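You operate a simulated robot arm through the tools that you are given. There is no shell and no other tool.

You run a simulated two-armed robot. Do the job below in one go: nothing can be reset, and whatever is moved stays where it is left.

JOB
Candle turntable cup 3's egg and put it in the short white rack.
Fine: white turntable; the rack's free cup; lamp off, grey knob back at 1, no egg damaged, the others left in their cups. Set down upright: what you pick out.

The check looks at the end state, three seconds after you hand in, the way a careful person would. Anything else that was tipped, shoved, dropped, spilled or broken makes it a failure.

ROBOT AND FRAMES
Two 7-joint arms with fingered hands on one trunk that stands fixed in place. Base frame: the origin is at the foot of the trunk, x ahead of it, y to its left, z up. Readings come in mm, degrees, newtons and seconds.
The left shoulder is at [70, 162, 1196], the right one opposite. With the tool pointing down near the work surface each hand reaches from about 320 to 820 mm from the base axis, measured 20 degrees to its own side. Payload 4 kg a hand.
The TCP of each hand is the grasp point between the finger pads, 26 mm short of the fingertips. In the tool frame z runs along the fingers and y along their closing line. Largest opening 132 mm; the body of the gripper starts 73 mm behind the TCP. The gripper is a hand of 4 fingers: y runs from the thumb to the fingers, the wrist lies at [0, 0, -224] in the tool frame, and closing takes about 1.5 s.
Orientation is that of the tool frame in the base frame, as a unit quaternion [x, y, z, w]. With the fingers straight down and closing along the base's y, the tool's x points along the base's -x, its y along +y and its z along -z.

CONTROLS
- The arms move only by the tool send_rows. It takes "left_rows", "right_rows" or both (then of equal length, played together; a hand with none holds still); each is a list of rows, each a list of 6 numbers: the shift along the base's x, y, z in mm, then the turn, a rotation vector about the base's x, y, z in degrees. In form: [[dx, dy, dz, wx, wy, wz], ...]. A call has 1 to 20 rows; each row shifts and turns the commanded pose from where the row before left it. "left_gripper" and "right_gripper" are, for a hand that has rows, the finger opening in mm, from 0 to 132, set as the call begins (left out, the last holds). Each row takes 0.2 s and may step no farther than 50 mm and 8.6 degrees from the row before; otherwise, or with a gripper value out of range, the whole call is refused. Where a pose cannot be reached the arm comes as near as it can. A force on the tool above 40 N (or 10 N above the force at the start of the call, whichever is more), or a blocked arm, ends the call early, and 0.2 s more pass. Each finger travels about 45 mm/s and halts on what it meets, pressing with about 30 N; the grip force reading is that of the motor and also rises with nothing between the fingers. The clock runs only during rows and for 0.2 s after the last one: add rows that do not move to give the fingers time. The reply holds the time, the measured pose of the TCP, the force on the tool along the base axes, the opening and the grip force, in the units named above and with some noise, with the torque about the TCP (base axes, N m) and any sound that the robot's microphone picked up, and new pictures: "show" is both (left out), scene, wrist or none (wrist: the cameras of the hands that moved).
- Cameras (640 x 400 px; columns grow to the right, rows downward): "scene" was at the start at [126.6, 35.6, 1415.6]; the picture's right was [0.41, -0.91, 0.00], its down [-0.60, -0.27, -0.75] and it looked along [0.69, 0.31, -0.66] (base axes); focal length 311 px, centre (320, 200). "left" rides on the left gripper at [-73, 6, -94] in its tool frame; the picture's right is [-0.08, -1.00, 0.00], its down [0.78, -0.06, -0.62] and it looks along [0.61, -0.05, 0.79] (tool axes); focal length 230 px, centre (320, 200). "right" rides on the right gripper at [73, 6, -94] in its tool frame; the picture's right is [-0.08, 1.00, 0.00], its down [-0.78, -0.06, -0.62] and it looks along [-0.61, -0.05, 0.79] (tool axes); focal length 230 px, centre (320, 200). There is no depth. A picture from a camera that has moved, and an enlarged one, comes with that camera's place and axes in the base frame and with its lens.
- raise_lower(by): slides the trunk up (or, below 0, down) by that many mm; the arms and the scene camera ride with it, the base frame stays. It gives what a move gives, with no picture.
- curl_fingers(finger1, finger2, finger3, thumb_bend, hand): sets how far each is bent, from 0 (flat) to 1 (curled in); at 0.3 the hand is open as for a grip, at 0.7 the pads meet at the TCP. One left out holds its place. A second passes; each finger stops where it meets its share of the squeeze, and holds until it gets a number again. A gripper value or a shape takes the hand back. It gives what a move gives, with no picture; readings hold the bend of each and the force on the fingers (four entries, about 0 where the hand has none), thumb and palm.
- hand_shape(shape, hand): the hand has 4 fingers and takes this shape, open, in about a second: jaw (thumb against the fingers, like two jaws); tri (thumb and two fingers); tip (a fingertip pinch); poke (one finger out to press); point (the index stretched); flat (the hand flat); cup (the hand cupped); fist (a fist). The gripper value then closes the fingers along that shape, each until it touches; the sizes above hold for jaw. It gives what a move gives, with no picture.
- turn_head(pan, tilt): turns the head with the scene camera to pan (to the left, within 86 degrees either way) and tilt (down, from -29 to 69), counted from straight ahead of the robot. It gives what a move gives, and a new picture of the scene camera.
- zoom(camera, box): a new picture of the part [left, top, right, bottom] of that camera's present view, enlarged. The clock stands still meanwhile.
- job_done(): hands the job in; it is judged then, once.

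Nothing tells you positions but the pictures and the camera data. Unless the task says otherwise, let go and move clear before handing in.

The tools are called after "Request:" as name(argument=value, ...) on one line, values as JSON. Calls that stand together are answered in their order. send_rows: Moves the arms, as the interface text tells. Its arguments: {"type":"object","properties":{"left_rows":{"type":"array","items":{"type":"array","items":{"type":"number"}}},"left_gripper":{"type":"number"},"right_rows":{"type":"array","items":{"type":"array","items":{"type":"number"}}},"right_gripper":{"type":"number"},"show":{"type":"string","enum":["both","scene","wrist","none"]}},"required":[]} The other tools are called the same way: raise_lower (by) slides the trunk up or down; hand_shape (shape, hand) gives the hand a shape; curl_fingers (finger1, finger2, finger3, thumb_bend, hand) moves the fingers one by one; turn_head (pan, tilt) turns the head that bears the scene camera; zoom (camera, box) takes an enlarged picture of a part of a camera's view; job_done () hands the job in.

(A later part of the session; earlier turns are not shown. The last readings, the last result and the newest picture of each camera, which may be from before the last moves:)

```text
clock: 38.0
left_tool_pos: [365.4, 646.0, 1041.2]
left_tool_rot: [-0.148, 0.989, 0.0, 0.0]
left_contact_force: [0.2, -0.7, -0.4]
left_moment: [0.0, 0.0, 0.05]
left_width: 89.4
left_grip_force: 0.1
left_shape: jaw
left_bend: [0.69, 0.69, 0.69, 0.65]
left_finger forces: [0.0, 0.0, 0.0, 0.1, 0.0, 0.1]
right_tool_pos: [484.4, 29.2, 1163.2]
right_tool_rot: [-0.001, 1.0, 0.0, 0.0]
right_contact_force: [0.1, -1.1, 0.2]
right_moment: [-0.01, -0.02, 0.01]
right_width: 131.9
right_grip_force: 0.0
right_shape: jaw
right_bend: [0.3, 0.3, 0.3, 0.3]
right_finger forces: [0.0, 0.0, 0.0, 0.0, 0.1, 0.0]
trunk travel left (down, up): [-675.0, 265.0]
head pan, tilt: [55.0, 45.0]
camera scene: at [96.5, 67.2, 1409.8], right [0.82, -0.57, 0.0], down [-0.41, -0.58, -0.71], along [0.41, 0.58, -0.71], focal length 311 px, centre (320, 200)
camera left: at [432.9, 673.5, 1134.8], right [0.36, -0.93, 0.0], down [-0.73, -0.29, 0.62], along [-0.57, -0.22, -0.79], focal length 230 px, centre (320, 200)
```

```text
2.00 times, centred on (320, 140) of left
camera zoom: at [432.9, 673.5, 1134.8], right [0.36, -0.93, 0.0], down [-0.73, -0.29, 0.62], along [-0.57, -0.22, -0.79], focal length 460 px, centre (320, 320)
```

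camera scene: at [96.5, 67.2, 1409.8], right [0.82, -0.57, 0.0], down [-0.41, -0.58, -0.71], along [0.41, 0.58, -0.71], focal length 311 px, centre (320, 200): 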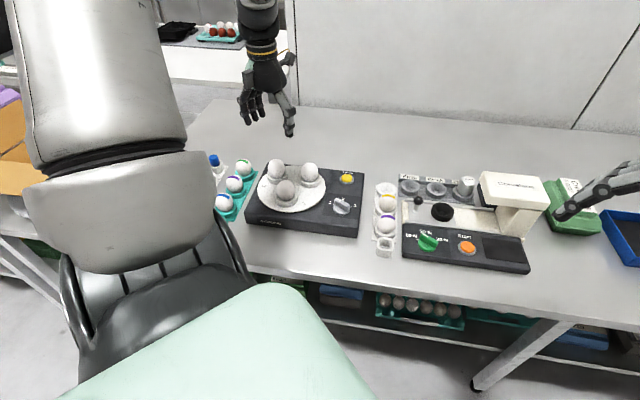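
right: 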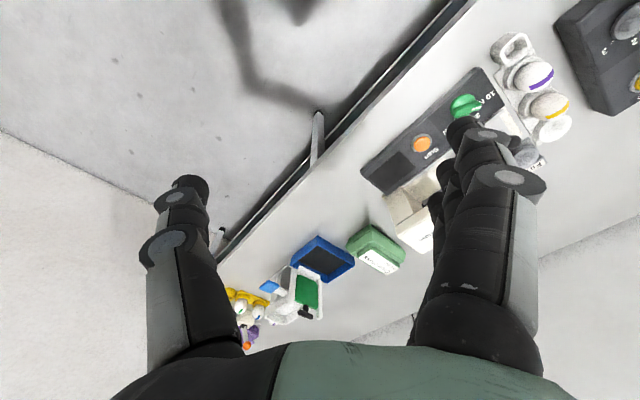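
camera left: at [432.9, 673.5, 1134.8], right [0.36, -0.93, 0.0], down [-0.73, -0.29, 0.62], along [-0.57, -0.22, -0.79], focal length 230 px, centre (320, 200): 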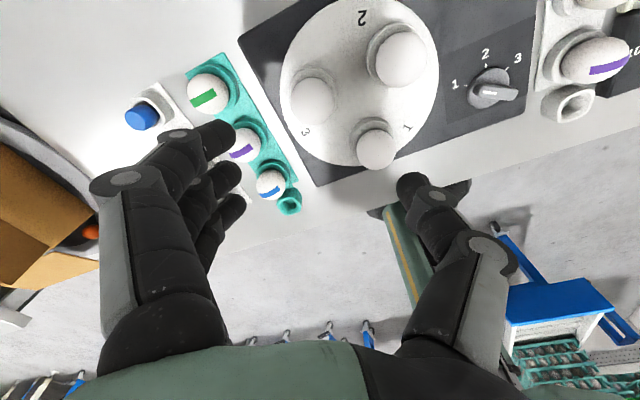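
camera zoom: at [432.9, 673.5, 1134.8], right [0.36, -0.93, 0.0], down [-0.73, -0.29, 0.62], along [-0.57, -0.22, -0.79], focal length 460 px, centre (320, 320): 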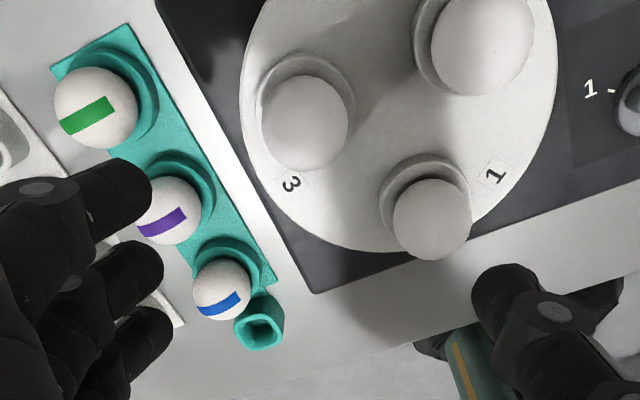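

I triangulate egg 3's centre at about (373, 657, 888), with the cup ring's top at about z 866. I'll centre over it and descend partway with the jaws open to check clearance.

Request:
send_rows(left_rows=[[4, 5, -15, 0, 0, -1], [3.5, 5.5, -20, 0, 0, -1], [0, 0, -25, 0, 0, -1], [0, 0, -25, 0, 0, 0], [0, 0, -20, 0, 0, 0], [0, 0, 0, 0, 0, 0]], left_gripper=84)

Request:
zoom(camera="scene", box=[230, 130, 340, 220])

Request:
zoom(camera="left", box=[160, 40, 480, 240])

```text
clock: 39.4
left_tool_pos: [374.8, 657.1, 938.6]
left_tool_rot: [-0.122, 0.993, 0.0, 0.001]
left_contact_force: [0.5, 0.0, 0.0]
left_moment: [-0.01, -0.02, 0.01]
left_width: 84.2
left_grip_force: 0.0
left_shape: jaw
left_bend: [0.7, 0.7, 0.7, 0.68]
left_finger forces: [0.1, 0.0, 0.0, 0.0, 0.0, 0.0]
right_tool_pos: [483.0, 28.9, 1164.4]
right_tool_rot: [0.0, 1.0, -0.001, 0.0]
right_contact_force: [0.9, 0.0, 0.2]
right_moment: [0.0, -0.02, 0.03]
right_width: 131.6
right_grip_force: 0.0
right_shape: jaw
right_bend: [0.3, 0.3, 0.3, 0.3]
right_finger forces: [0.0, 0.0, 0.0, 0.0, 0.0, 0.0]
trunk travel left (down, up): [-675.0, 265.0]
head pan, tilt: [55.0, 45.0]
camera scene: at [96.1, 67.1, 1409.9], right [0.82, -0.57, 0.0], down [-0.41, -0.58, -0.71], along [0.41, 0.58, -0.71], focal length 311 px, centre (320, 200)
camera left: at [442.2, 680.5, 1031.1], right [0.32, -0.95, 0.0], down [-0.75, -0.25, 0.62], along [-0.58, -0.19, -0.79], focal length 230 px, centre (320, 200)
```

scene: 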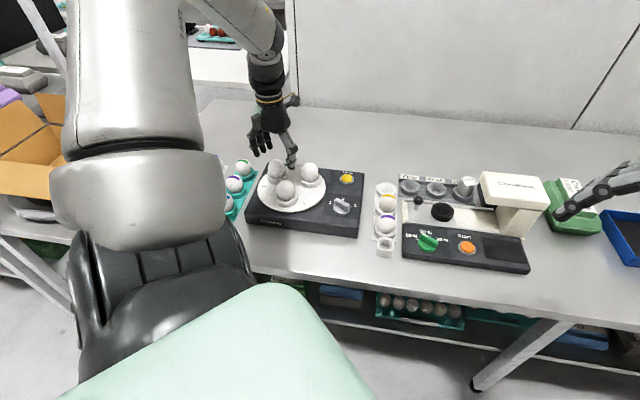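
left: 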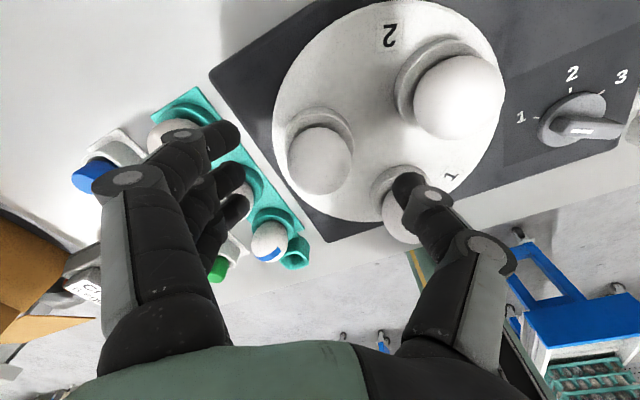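

```text
4.44 times, centred on (285, 175) of scene
camera zoom: at [96.1, 67.1, 1409.9], right [0.82, -0.57, 0.0], down [-0.41, -0.58, -0.71], along [0.41, 0.58, -0.71], focal length 1380 px, centre (476, 311)
```

zoom: 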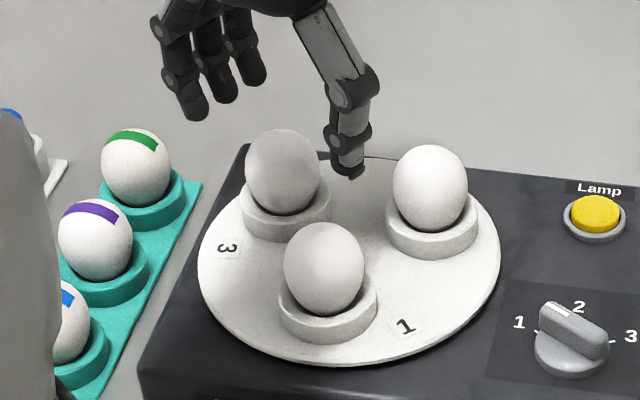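

```text
2.00 times, centred on (320, 140) of left
camera zoom: at [442.2, 680.5, 1031.1], right [0.32, -0.95, 0.0], down [-0.75, -0.25, 0.62], along [-0.58, -0.19, -0.79], focal length 460 px, centre (320, 320)
```

zoom: 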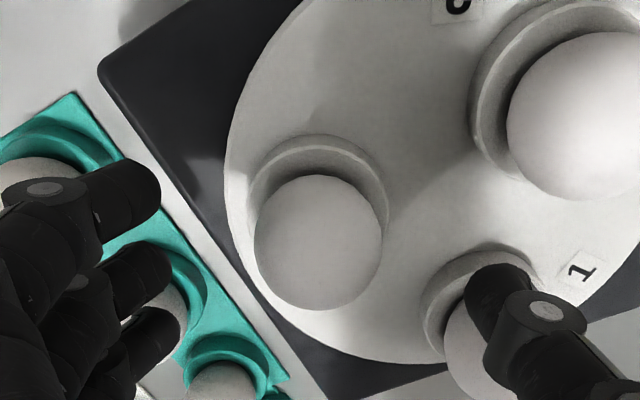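

The egg is centred between the thumb and fingers, with a small 3–4 mm offset along x. I'll correct that and lower so the fingertips stay just above the cup ring.

Request:
send_rows(left_rows=[[-2, 0, -10, 0, 0, 0], [-1.5, -0.5, -12, 0, 0, 0], [0, 0, -10, 0, 0, 0], [0, 0, -8, 0, 0, 0], [0, 0, 0, 0, 0, 0]], left_gripper=84)

Request:
zoom(camera="scene", box=[240, 140, 330, 214])

Request:
zoom(camera="left", box=[160, 80, 480, 280])

```text
clock: 40.6
left_tool_pos: [370.7, 656.1, 896.8]
left_tool_rot: [-0.121, 0.993, 0.0, 0.0]
left_contact_force: [0.1, -0.4, 0.1]
left_moment: [0.01, 0.03, 0.0]
left_width: 84.6
left_grip_force: 0.1
left_shape: jaw
left_bend: [0.7, 0.7, 0.7, 0.68]
left_finger forces: [0.1, 0.0, 0.0, 0.1, 0.0, 0.0]
right_tool_pos: [482.4, 29.1, 1164.5]
right_tool_rot: [-0.001, 1.0, 0.0, 0.0]
right_contact_force: [-0.9, -1.1, -0.4]
right_moment: [-0.03, 0.01, -0.01]
right_width: 131.7
right_grip_force: 0.1
right_shape: jaw
right_bend: [0.3, 0.3, 0.3, 0.3]
right_finger forces: [0.0, 0.0, 0.0, 0.0, 0.1, 0.0]
trunk travel left (down, up): [-675.0, 265.0]
head pan, tilt: [55.0, 45.0]
camera scene: at [96.3, 67.3, 1409.8], right [0.82, -0.57, 0.0], down [-0.41, -0.58, -0.71], along [0.41, 0.58, -0.71], focal length 311 px, centre (320, 200)
camera left: at [438.4, 680.1, 990.9], right [0.32, -0.95, 0.0], down [-0.75, -0.25, 0.62], along [-0.58, -0.2, -0.79], focal length 230 px, centre (320, 200)
```

scene: 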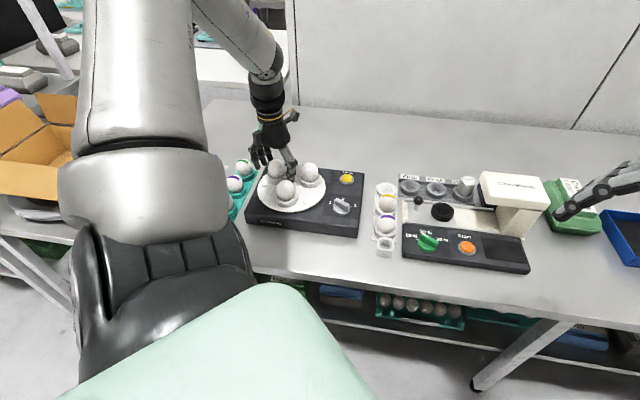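
left: 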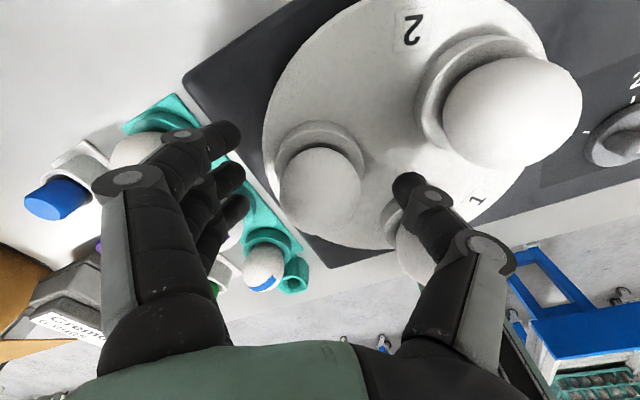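

```text
5.41 times, centred on (285, 177) of scene
camera zoom: at [96.3, 67.3, 1409.8], right [0.82, -0.57, 0.0], down [-0.41, -0.58, -0.71], along [0.41, 0.58, -0.71], focal length 1679 px, centre (509, 324)
```

zoom: 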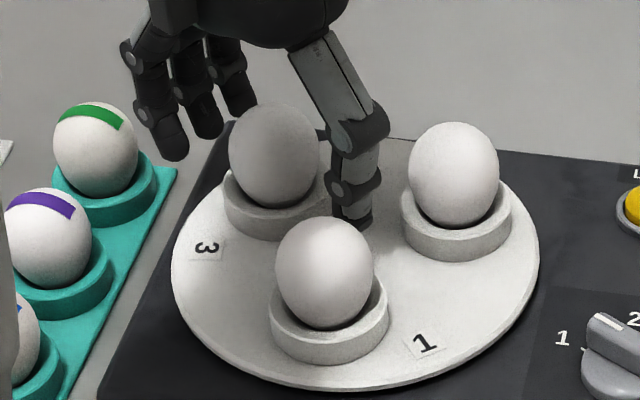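

```text
2.00 times, centred on (320, 180) of left
camera zoom: at [438.4, 680.1, 990.9], right [0.32, -0.95, 0.0], down [-0.75, -0.25, 0.62], along [-0.58, -0.2, -0.79], focal length 460 px, centre (320, 240)
```

zoom: 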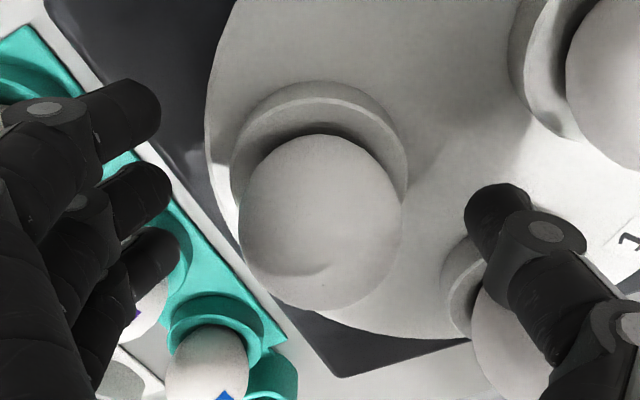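

The egg is well centred, the thumb tip stands at the turntable's centre clear of the other eggs, and the egg is about 44 mm wide. I'll close gently in small steps and watch the force.

Request:
send_rows(left_rows=[[0, 0, 0, 0, 0, 0], [0, 0, 0, 0, 0, 0], [0, 0, 0, 0, 0, 0], [0, 0, 0, 0, 0, 0]], left_gripper=50)

Request:
zoom(camera="left", box=[160, 80, 480, 280])

Request:
zoom(camera="scene", box=[240, 140, 330, 214])

```text
clock: 41.6
left_tool_pos: [370.4, 655.0, 897.3]
left_tool_rot: [-0.122, 0.993, 0.0, 0.001]
left_contact_force: [0.0, 0.3, -0.5]
left_moment: [-0.02, -0.02, 0.02]
left_width: 50.7
left_grip_force: 0.0
left_shape: jaw
left_bend: [0.73, 0.73, 0.73, 0.7]
left_finger forces: [0.0, 0.0, 0.0, 0.0, 0.0, 0.1]
right_tool_pos: [483.5, 29.8, 1164.5]
right_tool_rot: [0.0, 1.0, 0.0, 0.0]
right_contact_force: [-0.3, 0.0, 0.3]
right_moment: [-0.01, 0.02, -0.02]
right_width: 131.8
right_grip_force: 0.1
right_shape: jaw
right_bend: [0.3, 0.3, 0.3, 0.3]
right_finger forces: [0.0, 0.0, 0.0, 0.0, 0.1, 0.0]
trunk travel left (down, up): [-675.0, 265.0]
head pan, tilt: [55.0, 45.0]
camera scene: at [96.4, 67.5, 1409.8], right [0.82, -0.57, 0.0], down [-0.41, -0.58, -0.71], along [0.41, 0.58, -0.71], focal length 311 px, centre (320, 200)
camera left: at [438.3, 680.1, 990.7], right [0.32, -0.95, 0.0], down [-0.75, -0.25, 0.62], along [-0.59, -0.2, -0.79], focal length 230 px, centre (320, 200)
```

scene: 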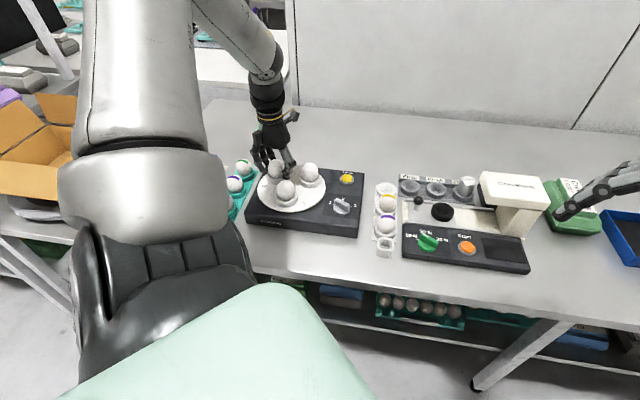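
left: 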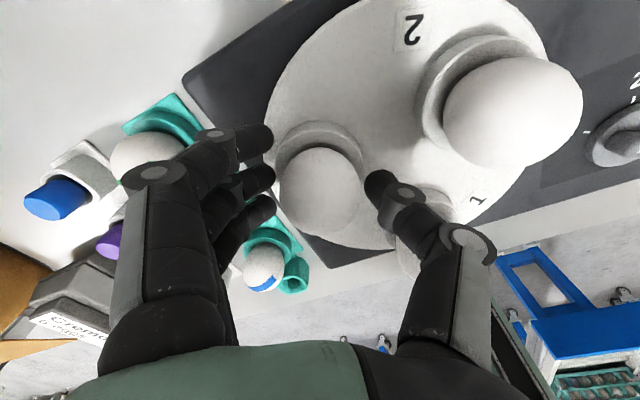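

```text
2.00 times, centred on (320, 180) of left
camera zoom: at [438.3, 680.1, 990.7], right [0.32, -0.95, 0.0], down [-0.75, -0.25, 0.62], along [-0.59, -0.2, -0.79], focal length 460 px, centre (320, 240)
```

zoom: 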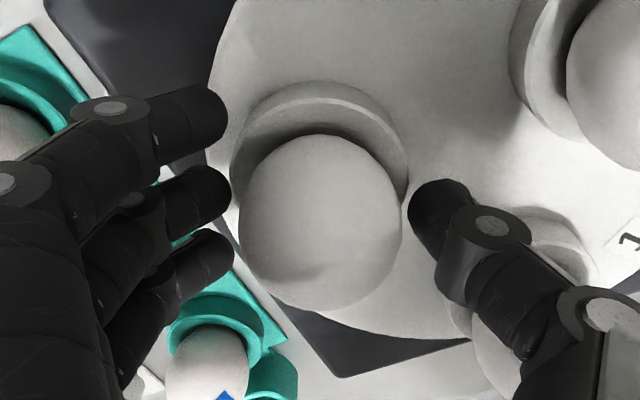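

```text
5.41 times, centred on (285, 177) of scene
camera zoom: at [96.4, 67.5, 1409.8], right [0.82, -0.57, 0.0], down [-0.41, -0.58, -0.71], along [0.41, 0.58, -0.71], focal length 1679 px, centre (509, 324)
```

zoom: 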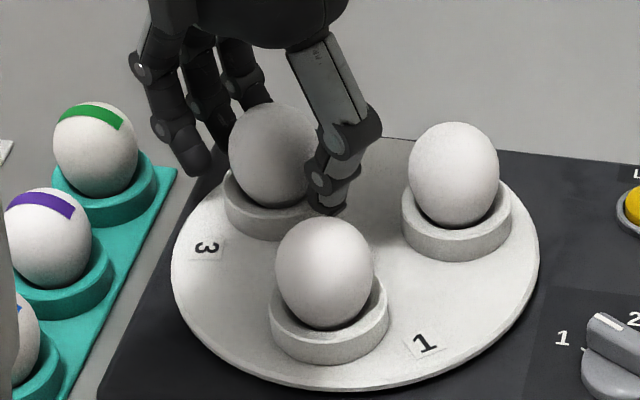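

The fingers are about 3 mm off on each side with the middle finger and thumb opposed across the egg. I'll close a bit further, watching the finger force.

Request:
send_rows(left_rows=[[0, 0, 0, 0, 0, 0], [0, 0, 0, 0, 0, 0]], left_gripper=45, show="none")

Request:
send_rows(left_rows=[[0, 0, 0, 0, 0, 0], [0, 0, 0, 0, 0, 0]], left_gripper=43, show="none")

```text
clock: 42.2
left_tool_pos: [369.2, 657.7, 897.6]
left_tool_rot: [-0.122, 0.993, 0.001, 0.0]
left_contact_force: [0.8, -0.3, 0.8]
left_moment: [-0.04, 0.04, 0.01]
left_width: 45.3
left_grip_force: 0.0
left_shape: jaw
left_bend: [0.73, 0.73, 0.73, 0.7]
left_finger forces: [0.0, 0.0, 0.0, 0.0, 0.1, 0.0]
right_tool_pos: [482.4, 29.2, 1162.2]
right_tool_rot: [0.001, 1.0, 0.0, 0.0]
right_contact_force: [-0.2, 0.0, -0.3]
right_moment: [-0.01, -0.05, 0.02]
right_width: 132.0
right_grip_force: 0.0
right_shape: jaw
right_bend: [0.3, 0.3, 0.3, 0.3]
right_finger forces: [0.1, 0.0, 0.1, 0.0, 0.1, 0.1]
trunk travel left (down, up): [-675.0, 265.0]
head pan, tilt: [55.0, 45.0]
```

```text
clock: 42.8
left_tool_pos: [369.8, 656.1, 897.7]
left_tool_rot: [-0.122, 0.992, -0.001, -0.001]
left_contact_force: [-0.5, 0.7, 0.1]
left_moment: [0.03, -0.01, 0.02]
left_width: 43.6
left_grip_force: 0.1
left_shape: jaw
left_bend: [0.73, 0.73, 0.73, 0.7]
left_finger forces: [0.0, 0.0, 0.1, 0.0, 0.1, 0.0]
right_tool_pos: [484.9, 30.4, 1163.5]
right_tool_rot: [0.0, 1.0, 0.001, 0.0]
right_contact_force: [0.1, 0.5, -0.5]
right_moment: [-0.01, -0.01, 0.01]
right_width: 131.7
right_grip_force: 0.1
right_shape: jaw
right_bend: [0.3, 0.3, 0.3, 0.3]
right_finger forces: [0.0, 0.0, 0.0, 0.1, 0.0, 0.0]
trunk travel left (down, up): [-675.0, 265.0]
head pan, tilt: [55.0, 45.0]
```

Request:
send_rows(left_rows=[[0, 0, 0, 0, 0, 0], [0, 0, 0, 0, 0, 0]], left_gripper=42, show="none")

Request:
send_rows(left_rows=[[0, 0, 0, 0, 0, 0], [0, 0, 0, 0, 0, 0]], left_gripper=41, show="wrist")

Request:
zoom(camera="left", box=[160, 80, 480, 280])

```text
clock: 43.4
left_tool_pos: [369.6, 658.2, 897.1]
left_tool_rot: [-0.121, 0.993, 0.0, 0.0]
left_contact_force: [0.0, 0.2, 0.2]
left_moment: [0.0, 0.0, -0.01]
left_width: 42.3
left_grip_force: 0.0
left_shape: jaw
left_bend: [0.73, 0.73, 0.73, 0.7]
left_finger forces: [0.0, 0.1, 0.1, 0.0, 0.0, 0.1]
right_tool_pos: [483.6, 29.7, 1163.4]
right_tool_rot: [0.0, 1.0, 0.001, 0.001]
right_contact_force: [0.5, 0.2, -0.1]
right_moment: [0.04, 0.02, -0.03]
right_width: 131.7
right_grip_force: 0.0
right_shape: jaw
right_bend: [0.3, 0.3, 0.3, 0.3]
right_finger forces: [0.0, 0.0, 0.1, 0.0, 0.0, 0.1]
trunk travel left (down, up): [-675.0, 265.0]
head pan, tilt: [55.0, 45.0]
```

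```text
clock: 44.0
left_tool_pos: [369.2, 656.6, 897.4]
left_tool_rot: [-0.122, 0.993, 0.0, -0.001]
left_contact_force: [0.6, 0.3, 0.8]
left_moment: [-0.01, 0.02, 0.03]
left_width: 41.8
left_grip_force: 0.1
left_shape: jaw
left_bend: [0.73, 0.73, 0.73, 0.7]
left_finger forces: [0.0, 0.0, 0.0, 0.1, 0.1, 0.0]
right_tool_pos: [484.2, 29.5, 1162.8]
right_tool_rot: [0.0, 1.0, 0.001, -0.001]
right_contact_force: [-0.8, 0.4, 0.4]
right_moment: [0.02, -0.01, -0.02]
right_width: 131.8
right_grip_force: 0.2
right_shape: jaw
right_bend: [0.3, 0.3, 0.3, 0.3]
right_finger forces: [0.0, 0.0, 0.1, 0.1, 0.0, 0.0]
trunk travel left (down, up): [-675.0, 265.0]
head pan, tilt: [55.0, 45.0]
camera left: at [438.3, 680.1, 990.7], right [0.32, -0.95, 0.0], down [-0.75, -0.25, 0.62], along [-0.59, -0.2, -0.79], focal length 230 px, centre (320, 200)
```

left: 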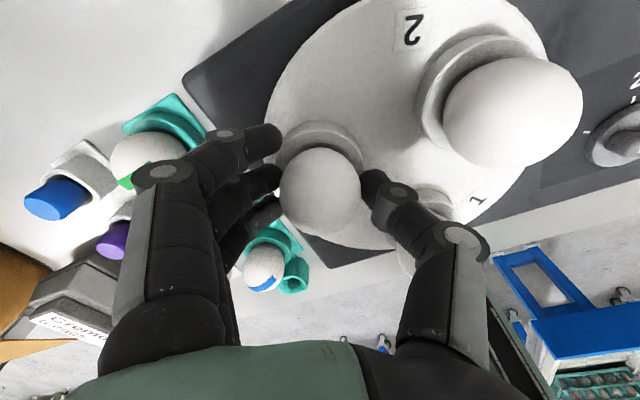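

```text
2.00 times, centred on (320, 180) of left
camera zoom: at [438.3, 680.1, 990.7], right [0.32, -0.95, 0.0], down [-0.75, -0.25, 0.62], along [-0.59, -0.2, -0.79], focal length 460 px, centre (320, 240)
```

zoom: 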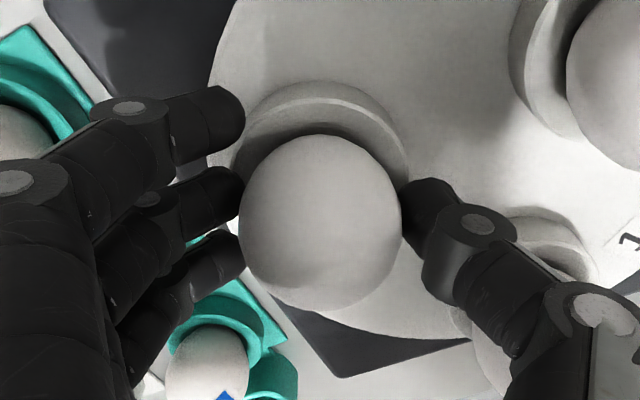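

The pads are just about touching. I'll continue in 1 mm steps.

Request:
send_rows(left_rows=[[0, 0, 0, 0, 0, 0], [0, 0, 0, 0, 0, 0]], left_gripper=40, show="none")

Request:
send_rows(left_rows=[[0, 0, 0, 0, 0, 0], [0, 0, 0, 0, 0, 0]], left_gripper=39, show="none")

```text
clock: 44.6
left_tool_pos: [369.4, 657.8, 898.2]
left_tool_rot: [-0.121, 0.993, 0.0, 0.0]
left_contact_force: [1.0, 0.1, 0.0]
left_moment: [-0.03, 0.0, 0.0]
left_width: 40.7
left_grip_force: 0.1
left_shape: jaw
left_bend: [0.73, 0.73, 0.73, 0.7]
left_finger forces: [0.0, 0.1, 0.1, 0.0, 0.2, 0.0]
right_tool_pos: [482.7, 29.8, 1163.6]
right_tool_rot: [-0.001, 1.0, 0.0, 0.0]
right_contact_force: [0.3, 1.3, -0.4]
right_moment: [0.02, 0.03, -0.03]
right_width: 131.9
right_grip_force: 0.0
right_shape: jaw
right_bend: [0.3, 0.3, 0.3, 0.3]
right_finger forces: [0.1, 0.0, 0.0, 0.0, 0.1, 0.1]
trunk travel left (down, up): [-675.0, 265.0]
head pan, tilt: [55.0, 45.0]
```

```text
clock: 45.2
left_tool_pos: [368.7, 656.5, 896.8]
left_tool_rot: [-0.121, 0.993, 0.0, 0.0]
left_contact_force: [0.3, 1.4, 0.0]
left_moment: [-0.01, 0.02, 0.01]
left_width: 39.9
left_grip_force: 0.1
left_shape: jaw
left_bend: [0.73, 0.73, 0.73, 0.7]
left_finger forces: [0.4, 0.3, 0.1, 0.1, 0.5, 0.1]
right_tool_pos: [483.4, 29.8, 1163.6]
right_tool_rot: [0.0, 1.0, -0.001, 0.0]
right_contact_force: [0.4, -0.5, 1.4]
right_moment: [0.01, 0.0, 0.02]
right_width: 132.0
right_grip_force: 0.0
right_shape: jaw
right_bend: [0.3, 0.3, 0.3, 0.3]
right_finger forces: [0.1, 0.0, 0.0, 0.0, 0.0, 0.0]
trunk travel left (down, up): [-675.0, 265.0]
head pan, tilt: [55.0, 45.0]
```

Request:
send_rows(left_rows=[[0, 0, 0, 0, 0, 0], [0, 0, 0, 0, 0, 0]], left_gripper=38, show="none")

Request:
send_rows(left_rows=[[0, 0, 0, 0, 0, 0], [0, 0, 0, 0, 0, 0]], left_gripper=37, show="wrist")

Request:
zoom(camera="left", box=[160, 80, 480, 280])

Request:
zoom(camera="scene", box=[240, 140, 330, 214])

```text
clock: 45.8
left_tool_pos: [370.5, 657.9, 897.8]
left_tool_rot: [-0.122, 0.993, 0.0, 0.001]
left_contact_force: [0.7, 0.8, 1.1]
left_moment: [0.04, 0.03, 0.03]
left_width: 37.9
left_grip_force: 9.4
left_shape: jaw
left_bend: [0.73, 0.73, 0.73, 0.71]
left_finger forces: [2.9, 3.1, 3.0, 0.0, 7.0, 0.1]
right_tool_pos: [483.6, 30.4, 1163.2]
right_tool_rot: [0.0, 1.0, 0.001, -0.001]
right_contact_force: [-0.6, 0.3, 0.4]
right_moment: [0.0, 0.04, -0.01]
right_width: 131.6
right_grip_force: 0.1
right_shape: jaw
right_bend: [0.3, 0.3, 0.3, 0.3]
right_finger forces: [0.0, 0.0, 0.0, 0.0, 0.0, 0.0]
trunk travel left (down, up): [-675.0, 265.0]
head pan, tilt: [55.0, 45.0]
```

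```text
clock: 46.4
left_tool_pos: [370.3, 656.9, 897.7]
left_tool_rot: [-0.121, 0.993, -0.001, 0.001]
left_contact_force: [0.0, 1.3, 0.0]
left_moment: [0.05, -0.01, -0.01]
left_width: 38.3
left_grip_force: 0.0
left_shape: jaw
left_bend: [0.73, 0.73, 0.73, 0.7]
left_finger forces: [0.9, 0.9, 0.4, 0.0, 1.3, 0.0]
right_tool_pos: [482.8, 30.6, 1163.7]
right_tool_rot: [0.0, 1.0, 0.0, 0.001]
right_contact_force: [0.4, 0.8, -0.6]
right_moment: [0.02, -0.01, 0.01]
right_width: 131.8
right_grip_force: 0.1
right_shape: jaw
right_bend: [0.3, 0.3, 0.3, 0.3]
right_finger forces: [0.1, 0.0, 0.0, 0.1, 0.0, 0.0]
trunk travel left (down, up): [-675.0, 265.0]
head pan, tilt: [55.0, 45.0]
camera left: at [438.3, 680.2, 990.7], right [0.32, -0.95, 0.0], down [-0.75, -0.25, 0.62], along [-0.59, -0.2, -0.79], focal length 230 px, centre (320, 200)
```

left: 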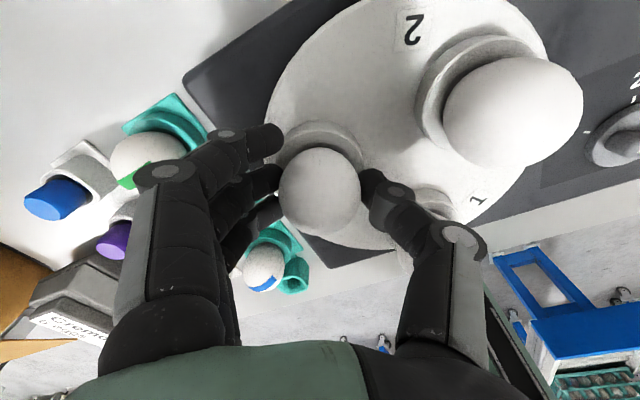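

```text
2.00 times, centred on (320, 180) of left
camera zoom: at [438.3, 680.2, 990.7], right [0.32, -0.95, 0.0], down [-0.75, -0.25, 0.62], along [-0.59, -0.2, -0.79], focal length 460 px, centre (320, 240)
```

zoom: 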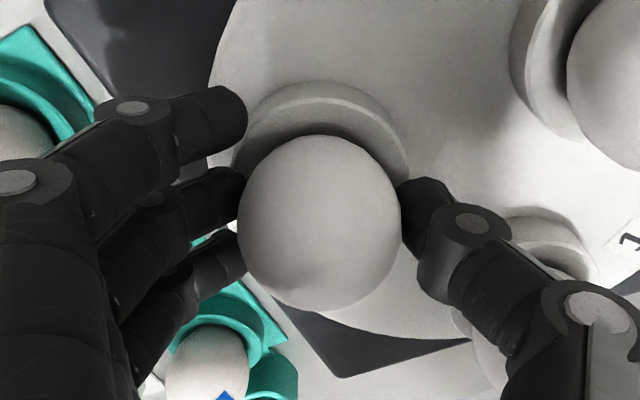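

```text
5.41 times, centred on (285, 177) of scene
camera zoom: at [96.4, 67.6, 1409.8], right [0.82, -0.57, 0.0], down [-0.41, -0.58, -0.71], along [0.41, 0.58, -0.71], focal length 1679 px, centre (509, 324)
```

zoom: 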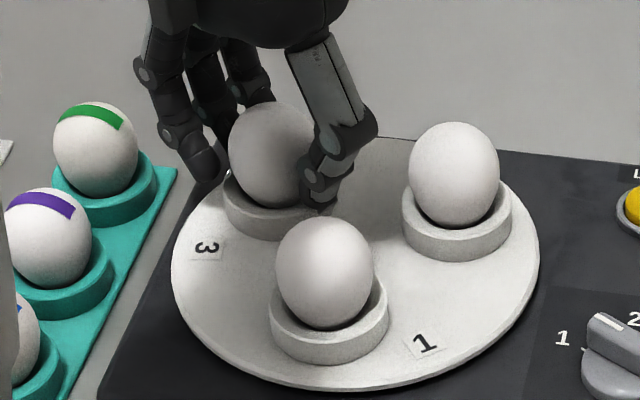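

Light contact is made on all fingers and the thumb, at about 1 N and 38 mm. I'll tighten slightly more for a secure but gentle hold.

Request:
send_rows(left_rows=[[0, 0, 0, 0, 0, 0], [0, 0, 0, 0, 0, 0], [0, 0, 0, 0, 0, 0]], left_gripper=36, show="none")

Request:
send_rows(left_rows=[[0, 0, 0, 0, 0, 0], [0, 0, 0, 0, 0, 0], [0, 0, 0, 0, 0, 0]], left_gripper=35, show="none")

```text
clock: 47.2
left_tool_pos: [369.6, 656.8, 896.7]
left_tool_rot: [-0.122, 0.993, 0.0, 0.0]
left_contact_force: [0.4, 0.5, 0.8]
left_moment: [0.02, 0.01, 0.04]
left_width: 37.4
left_grip_force: 9.0
left_shape: jaw
left_bend: [0.73, 0.73, 0.73, 0.71]
left_finger forces: [2.7, 3.0, 2.9, 0.0, 7.0, 0.0]
right_tool_pos: [483.5, 30.1, 1163.8]
right_tool_rot: [-0.001, 1.0, 0.0, 0.0]
right_contact_force: [-0.3, -0.4, -0.3]
right_moment: [-0.01, -0.02, -0.02]
right_width: 131.8
right_grip_force: 0.2
right_shape: jaw
right_bend: [0.3, 0.3, 0.3, 0.3]
right_finger forces: [0.1, 0.0, 0.0, 0.0, 0.0, 0.0]
trunk travel left (down, up): [-675.0, 265.0]
head pan, tilt: [55.0, 45.0]
```

```text
clock: 48.0
left_tool_pos: [369.4, 656.2, 896.9]
left_tool_rot: [-0.122, 0.992, 0.0, 0.0]
left_contact_force: [0.9, 0.4, -0.1]
left_moment: [-0.02, 0.01, 0.01]
left_width: 37.2
left_grip_force: 8.6
left_shape: jaw
left_bend: [0.73, 0.73, 0.73, 0.7]
left_finger forces: [2.6, 2.9, 2.6, 0.0, 7.3, 0.0]
right_tool_pos: [484.0, 29.1, 1163.3]
right_tool_rot: [0.0, 1.0, 0.001, 0.0]
right_contact_force: [-0.8, -0.6, -0.4]
right_moment: [0.04, 0.0, 0.0]
right_width: 131.6
right_grip_force: 0.2
right_shape: jaw
right_bend: [0.3, 0.3, 0.3, 0.3]
right_finger forces: [0.0, 0.1, 0.0, 0.0, 0.0, 0.0]
trunk travel left (down, up): [-675.0, 265.0]
head pan, tilt: [55.0, 45.0]
```

The grip is steady at about 9 N. I'll lift slowly and check that the egg comes along upright.

Request:
send_rows(left_rows=[[0, 0, 2, 0, 0, 0], [0, 0, 3, 0, 0, 0], [0, 0, 5, 0, 0, 0], [0, 0, 8, 0, 0, 0], [0, 0, 8, 0, 0, 0], [0, 0, 0, 0, 0, 0]])

Request:
zoom(camera="left", box=[160, 80, 480, 280])

Request:
zoom(camera="scene", box=[240, 130, 330, 204])

```text
clock: 49.4
left_tool_pos: [371.0, 656.9, 924.0]
left_tool_rot: [-0.122, 0.993, 0.0, 0.0]
left_contact_force: [0.4, -0.4, 0.1]
left_moment: [0.03, 0.01, 0.02]
left_width: 34.2
left_grip_force: 8.7
left_shape: jaw
left_bend: [0.74, 0.73, 0.74, 0.71]
left_finger forces: [0.0, 5.1, 0.1, 0.0, 5.1, 0.0]
right_tool_pos: [484.0, 29.7, 1162.8]
right_tool_rot: [0.0, 1.0, 0.0, 0.0]
right_contact_force: [0.2, 0.0, 0.1]
right_moment: [-0.03, 0.01, 0.0]
right_width: 131.6
right_grip_force: 0.0
right_shape: jaw
right_bend: [0.3, 0.3, 0.3, 0.3]
right_finger forces: [0.0, 0.0, 0.1, 0.0, 0.0, 0.0]
trunk travel left (down, up): [-675.0, 265.0]
head pan, tilt: [55.0, 45.0]
camera scene: at [96.5, 67.7, 1409.8], right [0.82, -0.57, 0.0], down [-0.41, -0.58, -0.71], along [0.41, 0.58, -0.71], focal length 311 px, centre (320, 200)
camera left: at [438.2, 680.2, 1016.9], right [0.32, -0.95, 0.0], down [-0.75, -0.25, 0.62], along [-0.59, -0.2, -0.79], focal length 230 px, centre (320, 200)
```

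scene: 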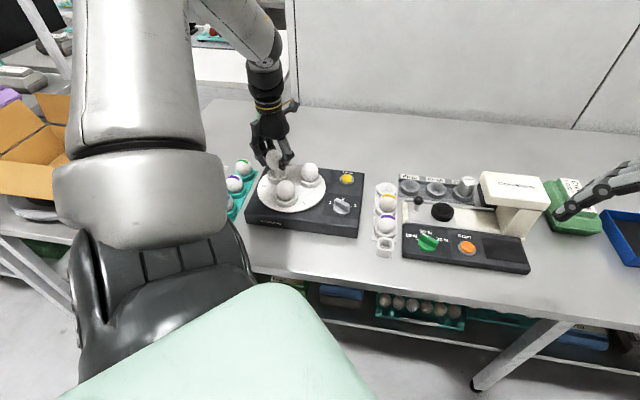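
left: 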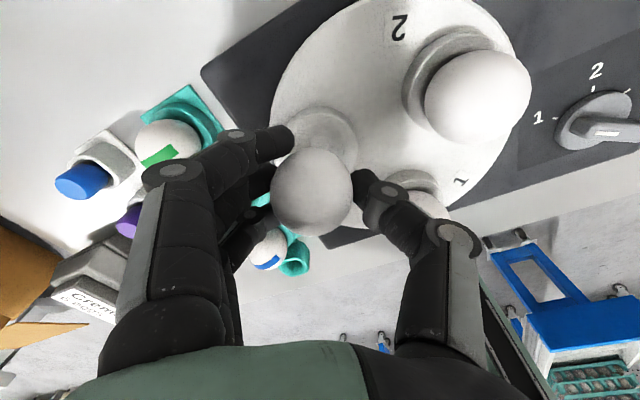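

```text
2.00 times, centred on (320, 180) of left
camera zoom: at [438.2, 680.2, 1016.9], right [0.32, -0.95, 0.0], down [-0.75, -0.25, 0.62], along [-0.59, -0.2, -0.79], focal length 460 px, centre (320, 240)
```

zoom: 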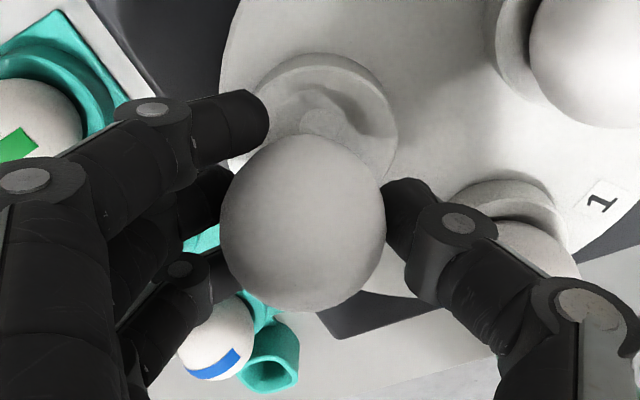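

```text
5.41 times, centred on (285, 167) of scene
camera zoom: at [96.5, 67.7, 1409.8], right [0.82, -0.57, 0.0], down [-0.41, -0.58, -0.71], along [0.41, 0.58, -0.71], focal length 1679 px, centre (509, 378)
```

zoom: 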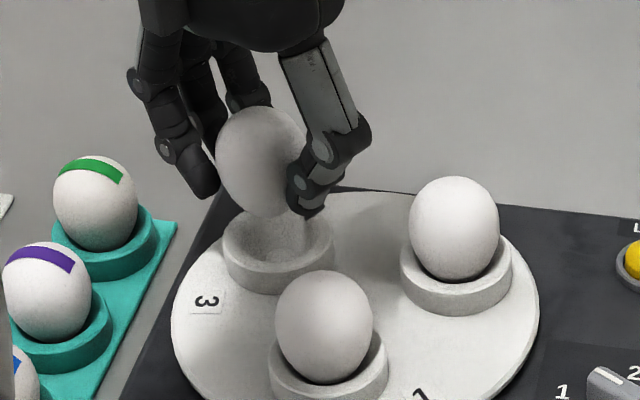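

Egg 3 is out and upright in the pinch, and the other eggs haven't moved. I'll raise it to about 1000 mm, carry it slowly over toward the white rack's back cup, and turn the hand to suit the gap beside the candler.

Request:
send_rows(left_rows=[[0, 0, 12, 0, 0, 0], [0, 0, 16, 0, 0, 0], [0, 0, 18, 0, 0, 0], [0, 0, 18, 0, 0, 0], [0, 0, 12, 0, 0, 0], [0, 0, 0, 0, 0, 0]], show="wrist")

Request:
send_rows(left_rows=[[8, -6, 0, 0, 0, 1], [13, -9, 0, 0, 0, 2.5], [16, -12, 0, 0, 0, 2.5], [16, -12, 0, 0, 0, 2.5], [16, -12, 0, 0, 0, 2.5], [16, -12, 0, 0, 0, 2.5], [16, -12, 0, 0, 0, 2.5], [16, -12, 0, 0, 0, 2.5], [16, -12, 0, 0, 0, 2.5], [16, -12, 0, 0, 0, 2.5], [16, -12, 0, 0, 0, 2.5], [16, -12, 0, 0, 0, 2.5], [16, -12, 0, 0, 0, 2.5], [10, -6, 0, 0, 0, 2], [0, 0, 0, 0, 0, 0]])

Request:
zoom(camera="left", box=[160, 80, 480, 280])

Request:
zoom(camera="scene", box=[320, 100, 480, 260])

```text
clock: 50.8
left_tool_pos: [371.0, 657.5, 1000.4]
left_tool_rot: [-0.122, 0.993, 0.001, 0.001]
left_contact_force: [0.1, -0.2, -0.4]
left_moment: [-0.01, -0.02, 0.0]
left_width: 34.2
left_grip_force: 9.0
left_shape: jaw
left_bend: [0.74, 0.73, 0.74, 0.71]
left_finger forces: [0.0, 5.2, 0.1, 0.0, 5.1, 0.0]
right_tool_pos: [482.9, 30.4, 1163.9]
right_tool_rot: [0.0, 1.0, 0.0, -0.001]
right_contact_force: [-0.5, 1.6, 0.2]
right_moment: [-0.01, -0.02, -0.03]
right_width: 131.7
right_grip_force: 0.0
right_shape: jaw
right_bend: [0.3, 0.3, 0.3, 0.3]
right_finger forces: [0.1, 0.0, 0.0, 0.0, 0.1, 0.0]
trunk travel left (down, up): [-675.0, 265.0]
head pan, tilt: [55.0, 45.0]
camera left: at [438.8, 680.5, 1093.5], right [0.32, -0.95, 0.0], down [-0.75, -0.25, 0.62], along [-0.59, -0.2, -0.79], focal length 230 px, centre (320, 200)
```

left: 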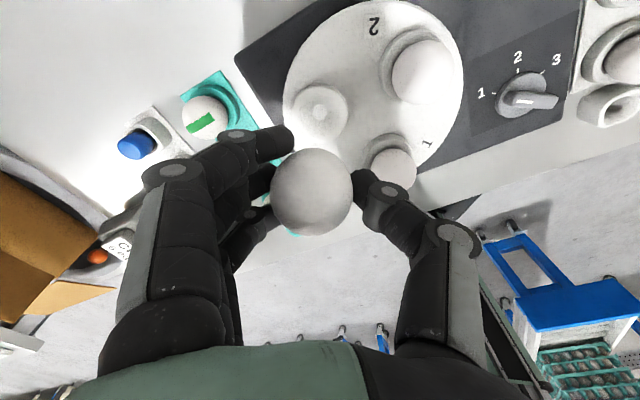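

```text
clock: 54.0
left_tool_pos: [576.2, 504.7, 1000.0]
left_tool_rot: [-0.399, 0.917, 0.0, 0.0]
left_contact_force: [0.5, -1.0, -0.9]
left_moment: [0.0, -0.02, -0.02]
left_width: 33.9
left_grip_force: 8.4
left_shape: jaw
left_bend: [0.74, 0.73, 0.74, 0.71]
left_finger forces: [0.0, 5.2, 0.1, 0.1, 5.0, 0.1]
right_tool_pos: [482.5, 30.8, 1163.6]
right_tool_rot: [-0.001, 1.0, 0.0, 0.001]
right_contact_force: [0.2, 0.2, 1.1]
right_moment: [0.02, 0.03, 0.0]
right_width: 131.9
right_grip_force: 0.1
right_shape: jaw
right_bend: [0.3, 0.3, 0.3, 0.3]
right_finger forces: [0.1, 0.0, 0.0, 0.1, 0.0, 0.1]
trunk travel left (down, up): [-675.0, 265.0]
head pan, tilt: [55.0, 45.0]
camera scene: at [96.2, 67.6, 1409.8], right [0.82, -0.57, 0.0], down [-0.41, -0.58, -0.71], along [0.41, 0.58, -0.71], focal length 311 px, centre (320, 200)
camera left: at [621.0, 561.7, 1092.8], right [0.78, -0.62, 0.0], down [-0.49, -0.62, 0.62], along [-0.38, -0.48, -0.79], focal length 230 px, centre (320, 200)
```

scene: 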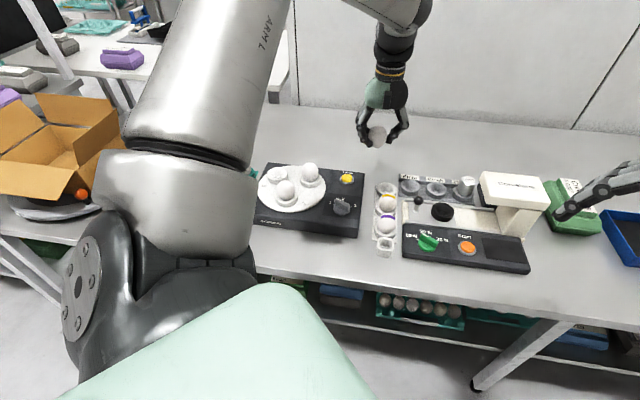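
left: 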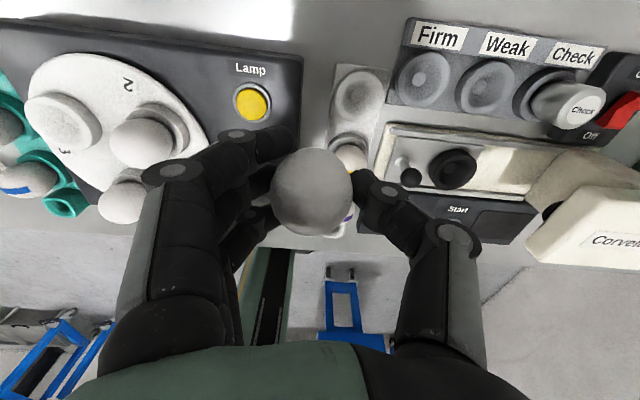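

```text
2.00 times, centred on (320, 180) of left
camera zoom: at [621.0, 561.7, 1092.8], right [0.78, -0.62, 0.0], down [-0.49, -0.62, 0.62], along [-0.38, -0.48, -0.79], focal length 460 px, centre (320, 240)
```

zoom: 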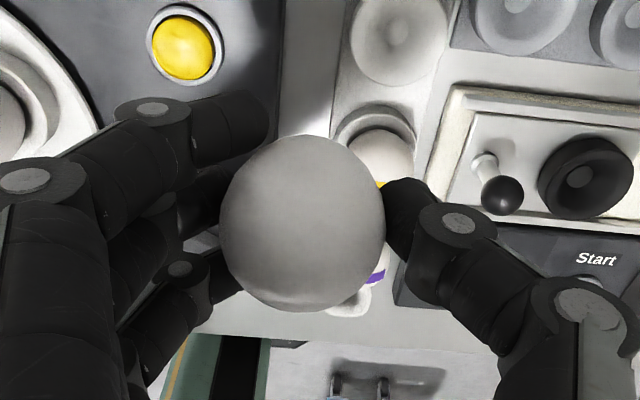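

```text
2.50 times, centred on (400, 180) of scene
camera zoom: at [96.2, 67.6, 1409.8], right [0.82, -0.57, 0.0], down [-0.41, -0.58, -0.71], along [0.41, 0.58, -0.71], focal length 776 px, centre (120, 250)
```

zoom: 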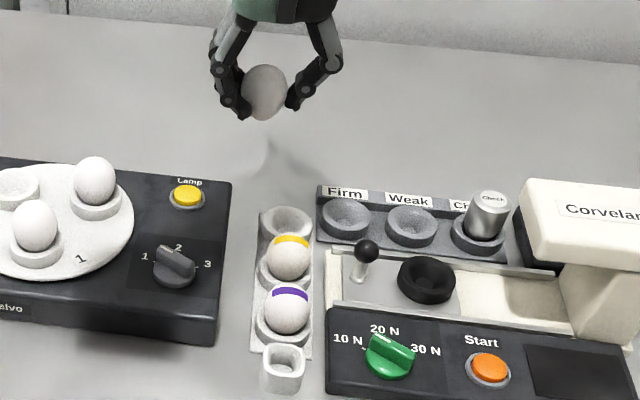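

I place the free cup at about (613, 481), with its rim at z≈818. The egg sits about 4 mm to the finger side in the grip. I'll shift over the cup and come down partway to check alignment.

Request:
send_rows(left_rows=[[10, -6, 0, 0, 0, 0], [14, -9, 0, 0, 0, 0], [12, -8, 0, 0, 0, 0], [4.6, -2, -8, 0, 0, 0], [0, 0, -16, 0, 0, 0], [0, 0, -18, 0, 0, 0], [0, 0, -18, 0, 0, 0], [0, 0, -18, 0, 0, 0], [0, 0, -10, 0, 0, 0], [0, 0, 0, 0, 0, 0]])

Request:
zoom(camera="left", box=[160, 40, 480, 240])

Request:
zoom(camera="scene", box=[350, 130, 450, 230])

```text
clock: 56.2
left_tool_pos: [618.0, 478.3, 911.5]
left_tool_rot: [-0.399, 0.917, 0.0, -0.001]
left_contact_force: [0.3, 0.1, 0.0]
left_moment: [0.03, 0.01, -0.03]
left_width: 34.1
left_grip_force: 9.1
left_shape: jaw
left_bend: [0.74, 0.73, 0.74, 0.71]
left_finger forces: [0.0, 5.2, 0.0, 0.0, 5.1, 0.0]
right_tool_pos: [483.4, 31.2, 1164.1]
right_tool_rot: [-0.001, 1.0, 0.0, 0.0]
right_contact_force: [-0.8, -0.2, -0.3]
right_moment: [0.04, 0.01, -0.01]
right_width: 131.8
right_grip_force: 0.0
right_shape: jaw
right_bend: [0.3, 0.3, 0.3, 0.3]
right_finger forces: [0.1, 0.1, 0.0, 0.0, 0.0, 0.1]
trunk travel left (down, up): [-675.0, 265.0]
head pan, tilt: [55.0, 45.0]
camera scene: at [96.4, 67.4, 1409.8], right [0.82, -0.57, 0.0], down [-0.41, -0.58, -0.71], along [0.41, 0.58, -0.71], focal length 311 px, centre (320, 200)
camera left: at [662.1, 536.5, 1004.4], right [0.78, -0.62, 0.0], down [-0.49, -0.62, 0.62], along [-0.38, -0.48, -0.79], focal length 230 px, centre (320, 200)
```

scene: 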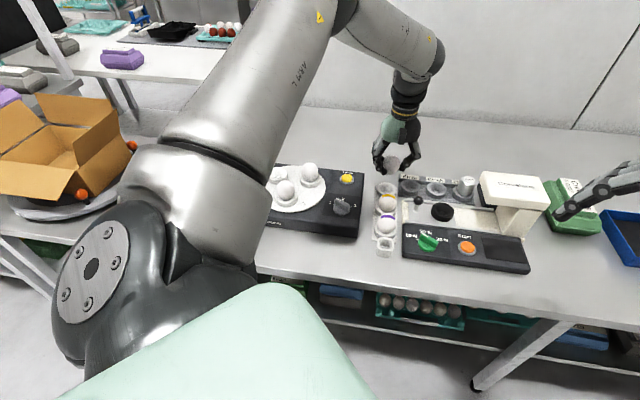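
left: 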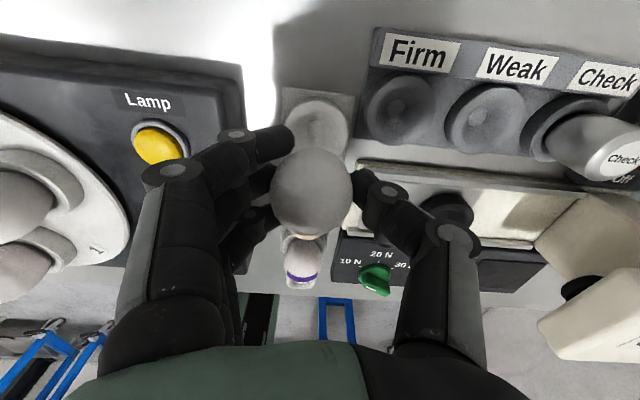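

```text
2.00 times, centred on (320, 140) of left
camera zoom: at [662.1, 536.5, 1004.4], right [0.78, -0.62, 0.0], down [-0.49, -0.62, 0.62], along [-0.38, -0.48, -0.79], focal length 460 px, centre (320, 320)
```

zoom: 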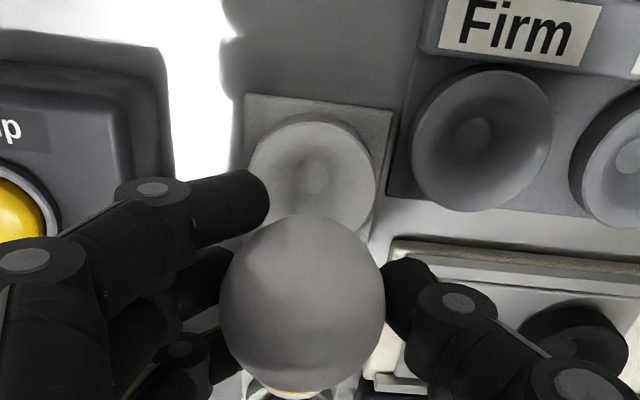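

```text
4.00 times, centred on (400, 180) of scene
camera zoom: at [96.4, 67.4, 1409.8], right [0.82, -0.57, 0.0], down [-0.41, -0.58, -0.71], along [0.41, 0.58, -0.71], focal length 1242 px, centre (0, 280)
```

zoom: 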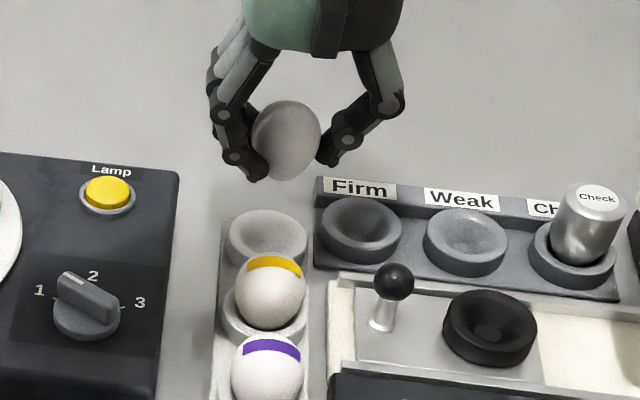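

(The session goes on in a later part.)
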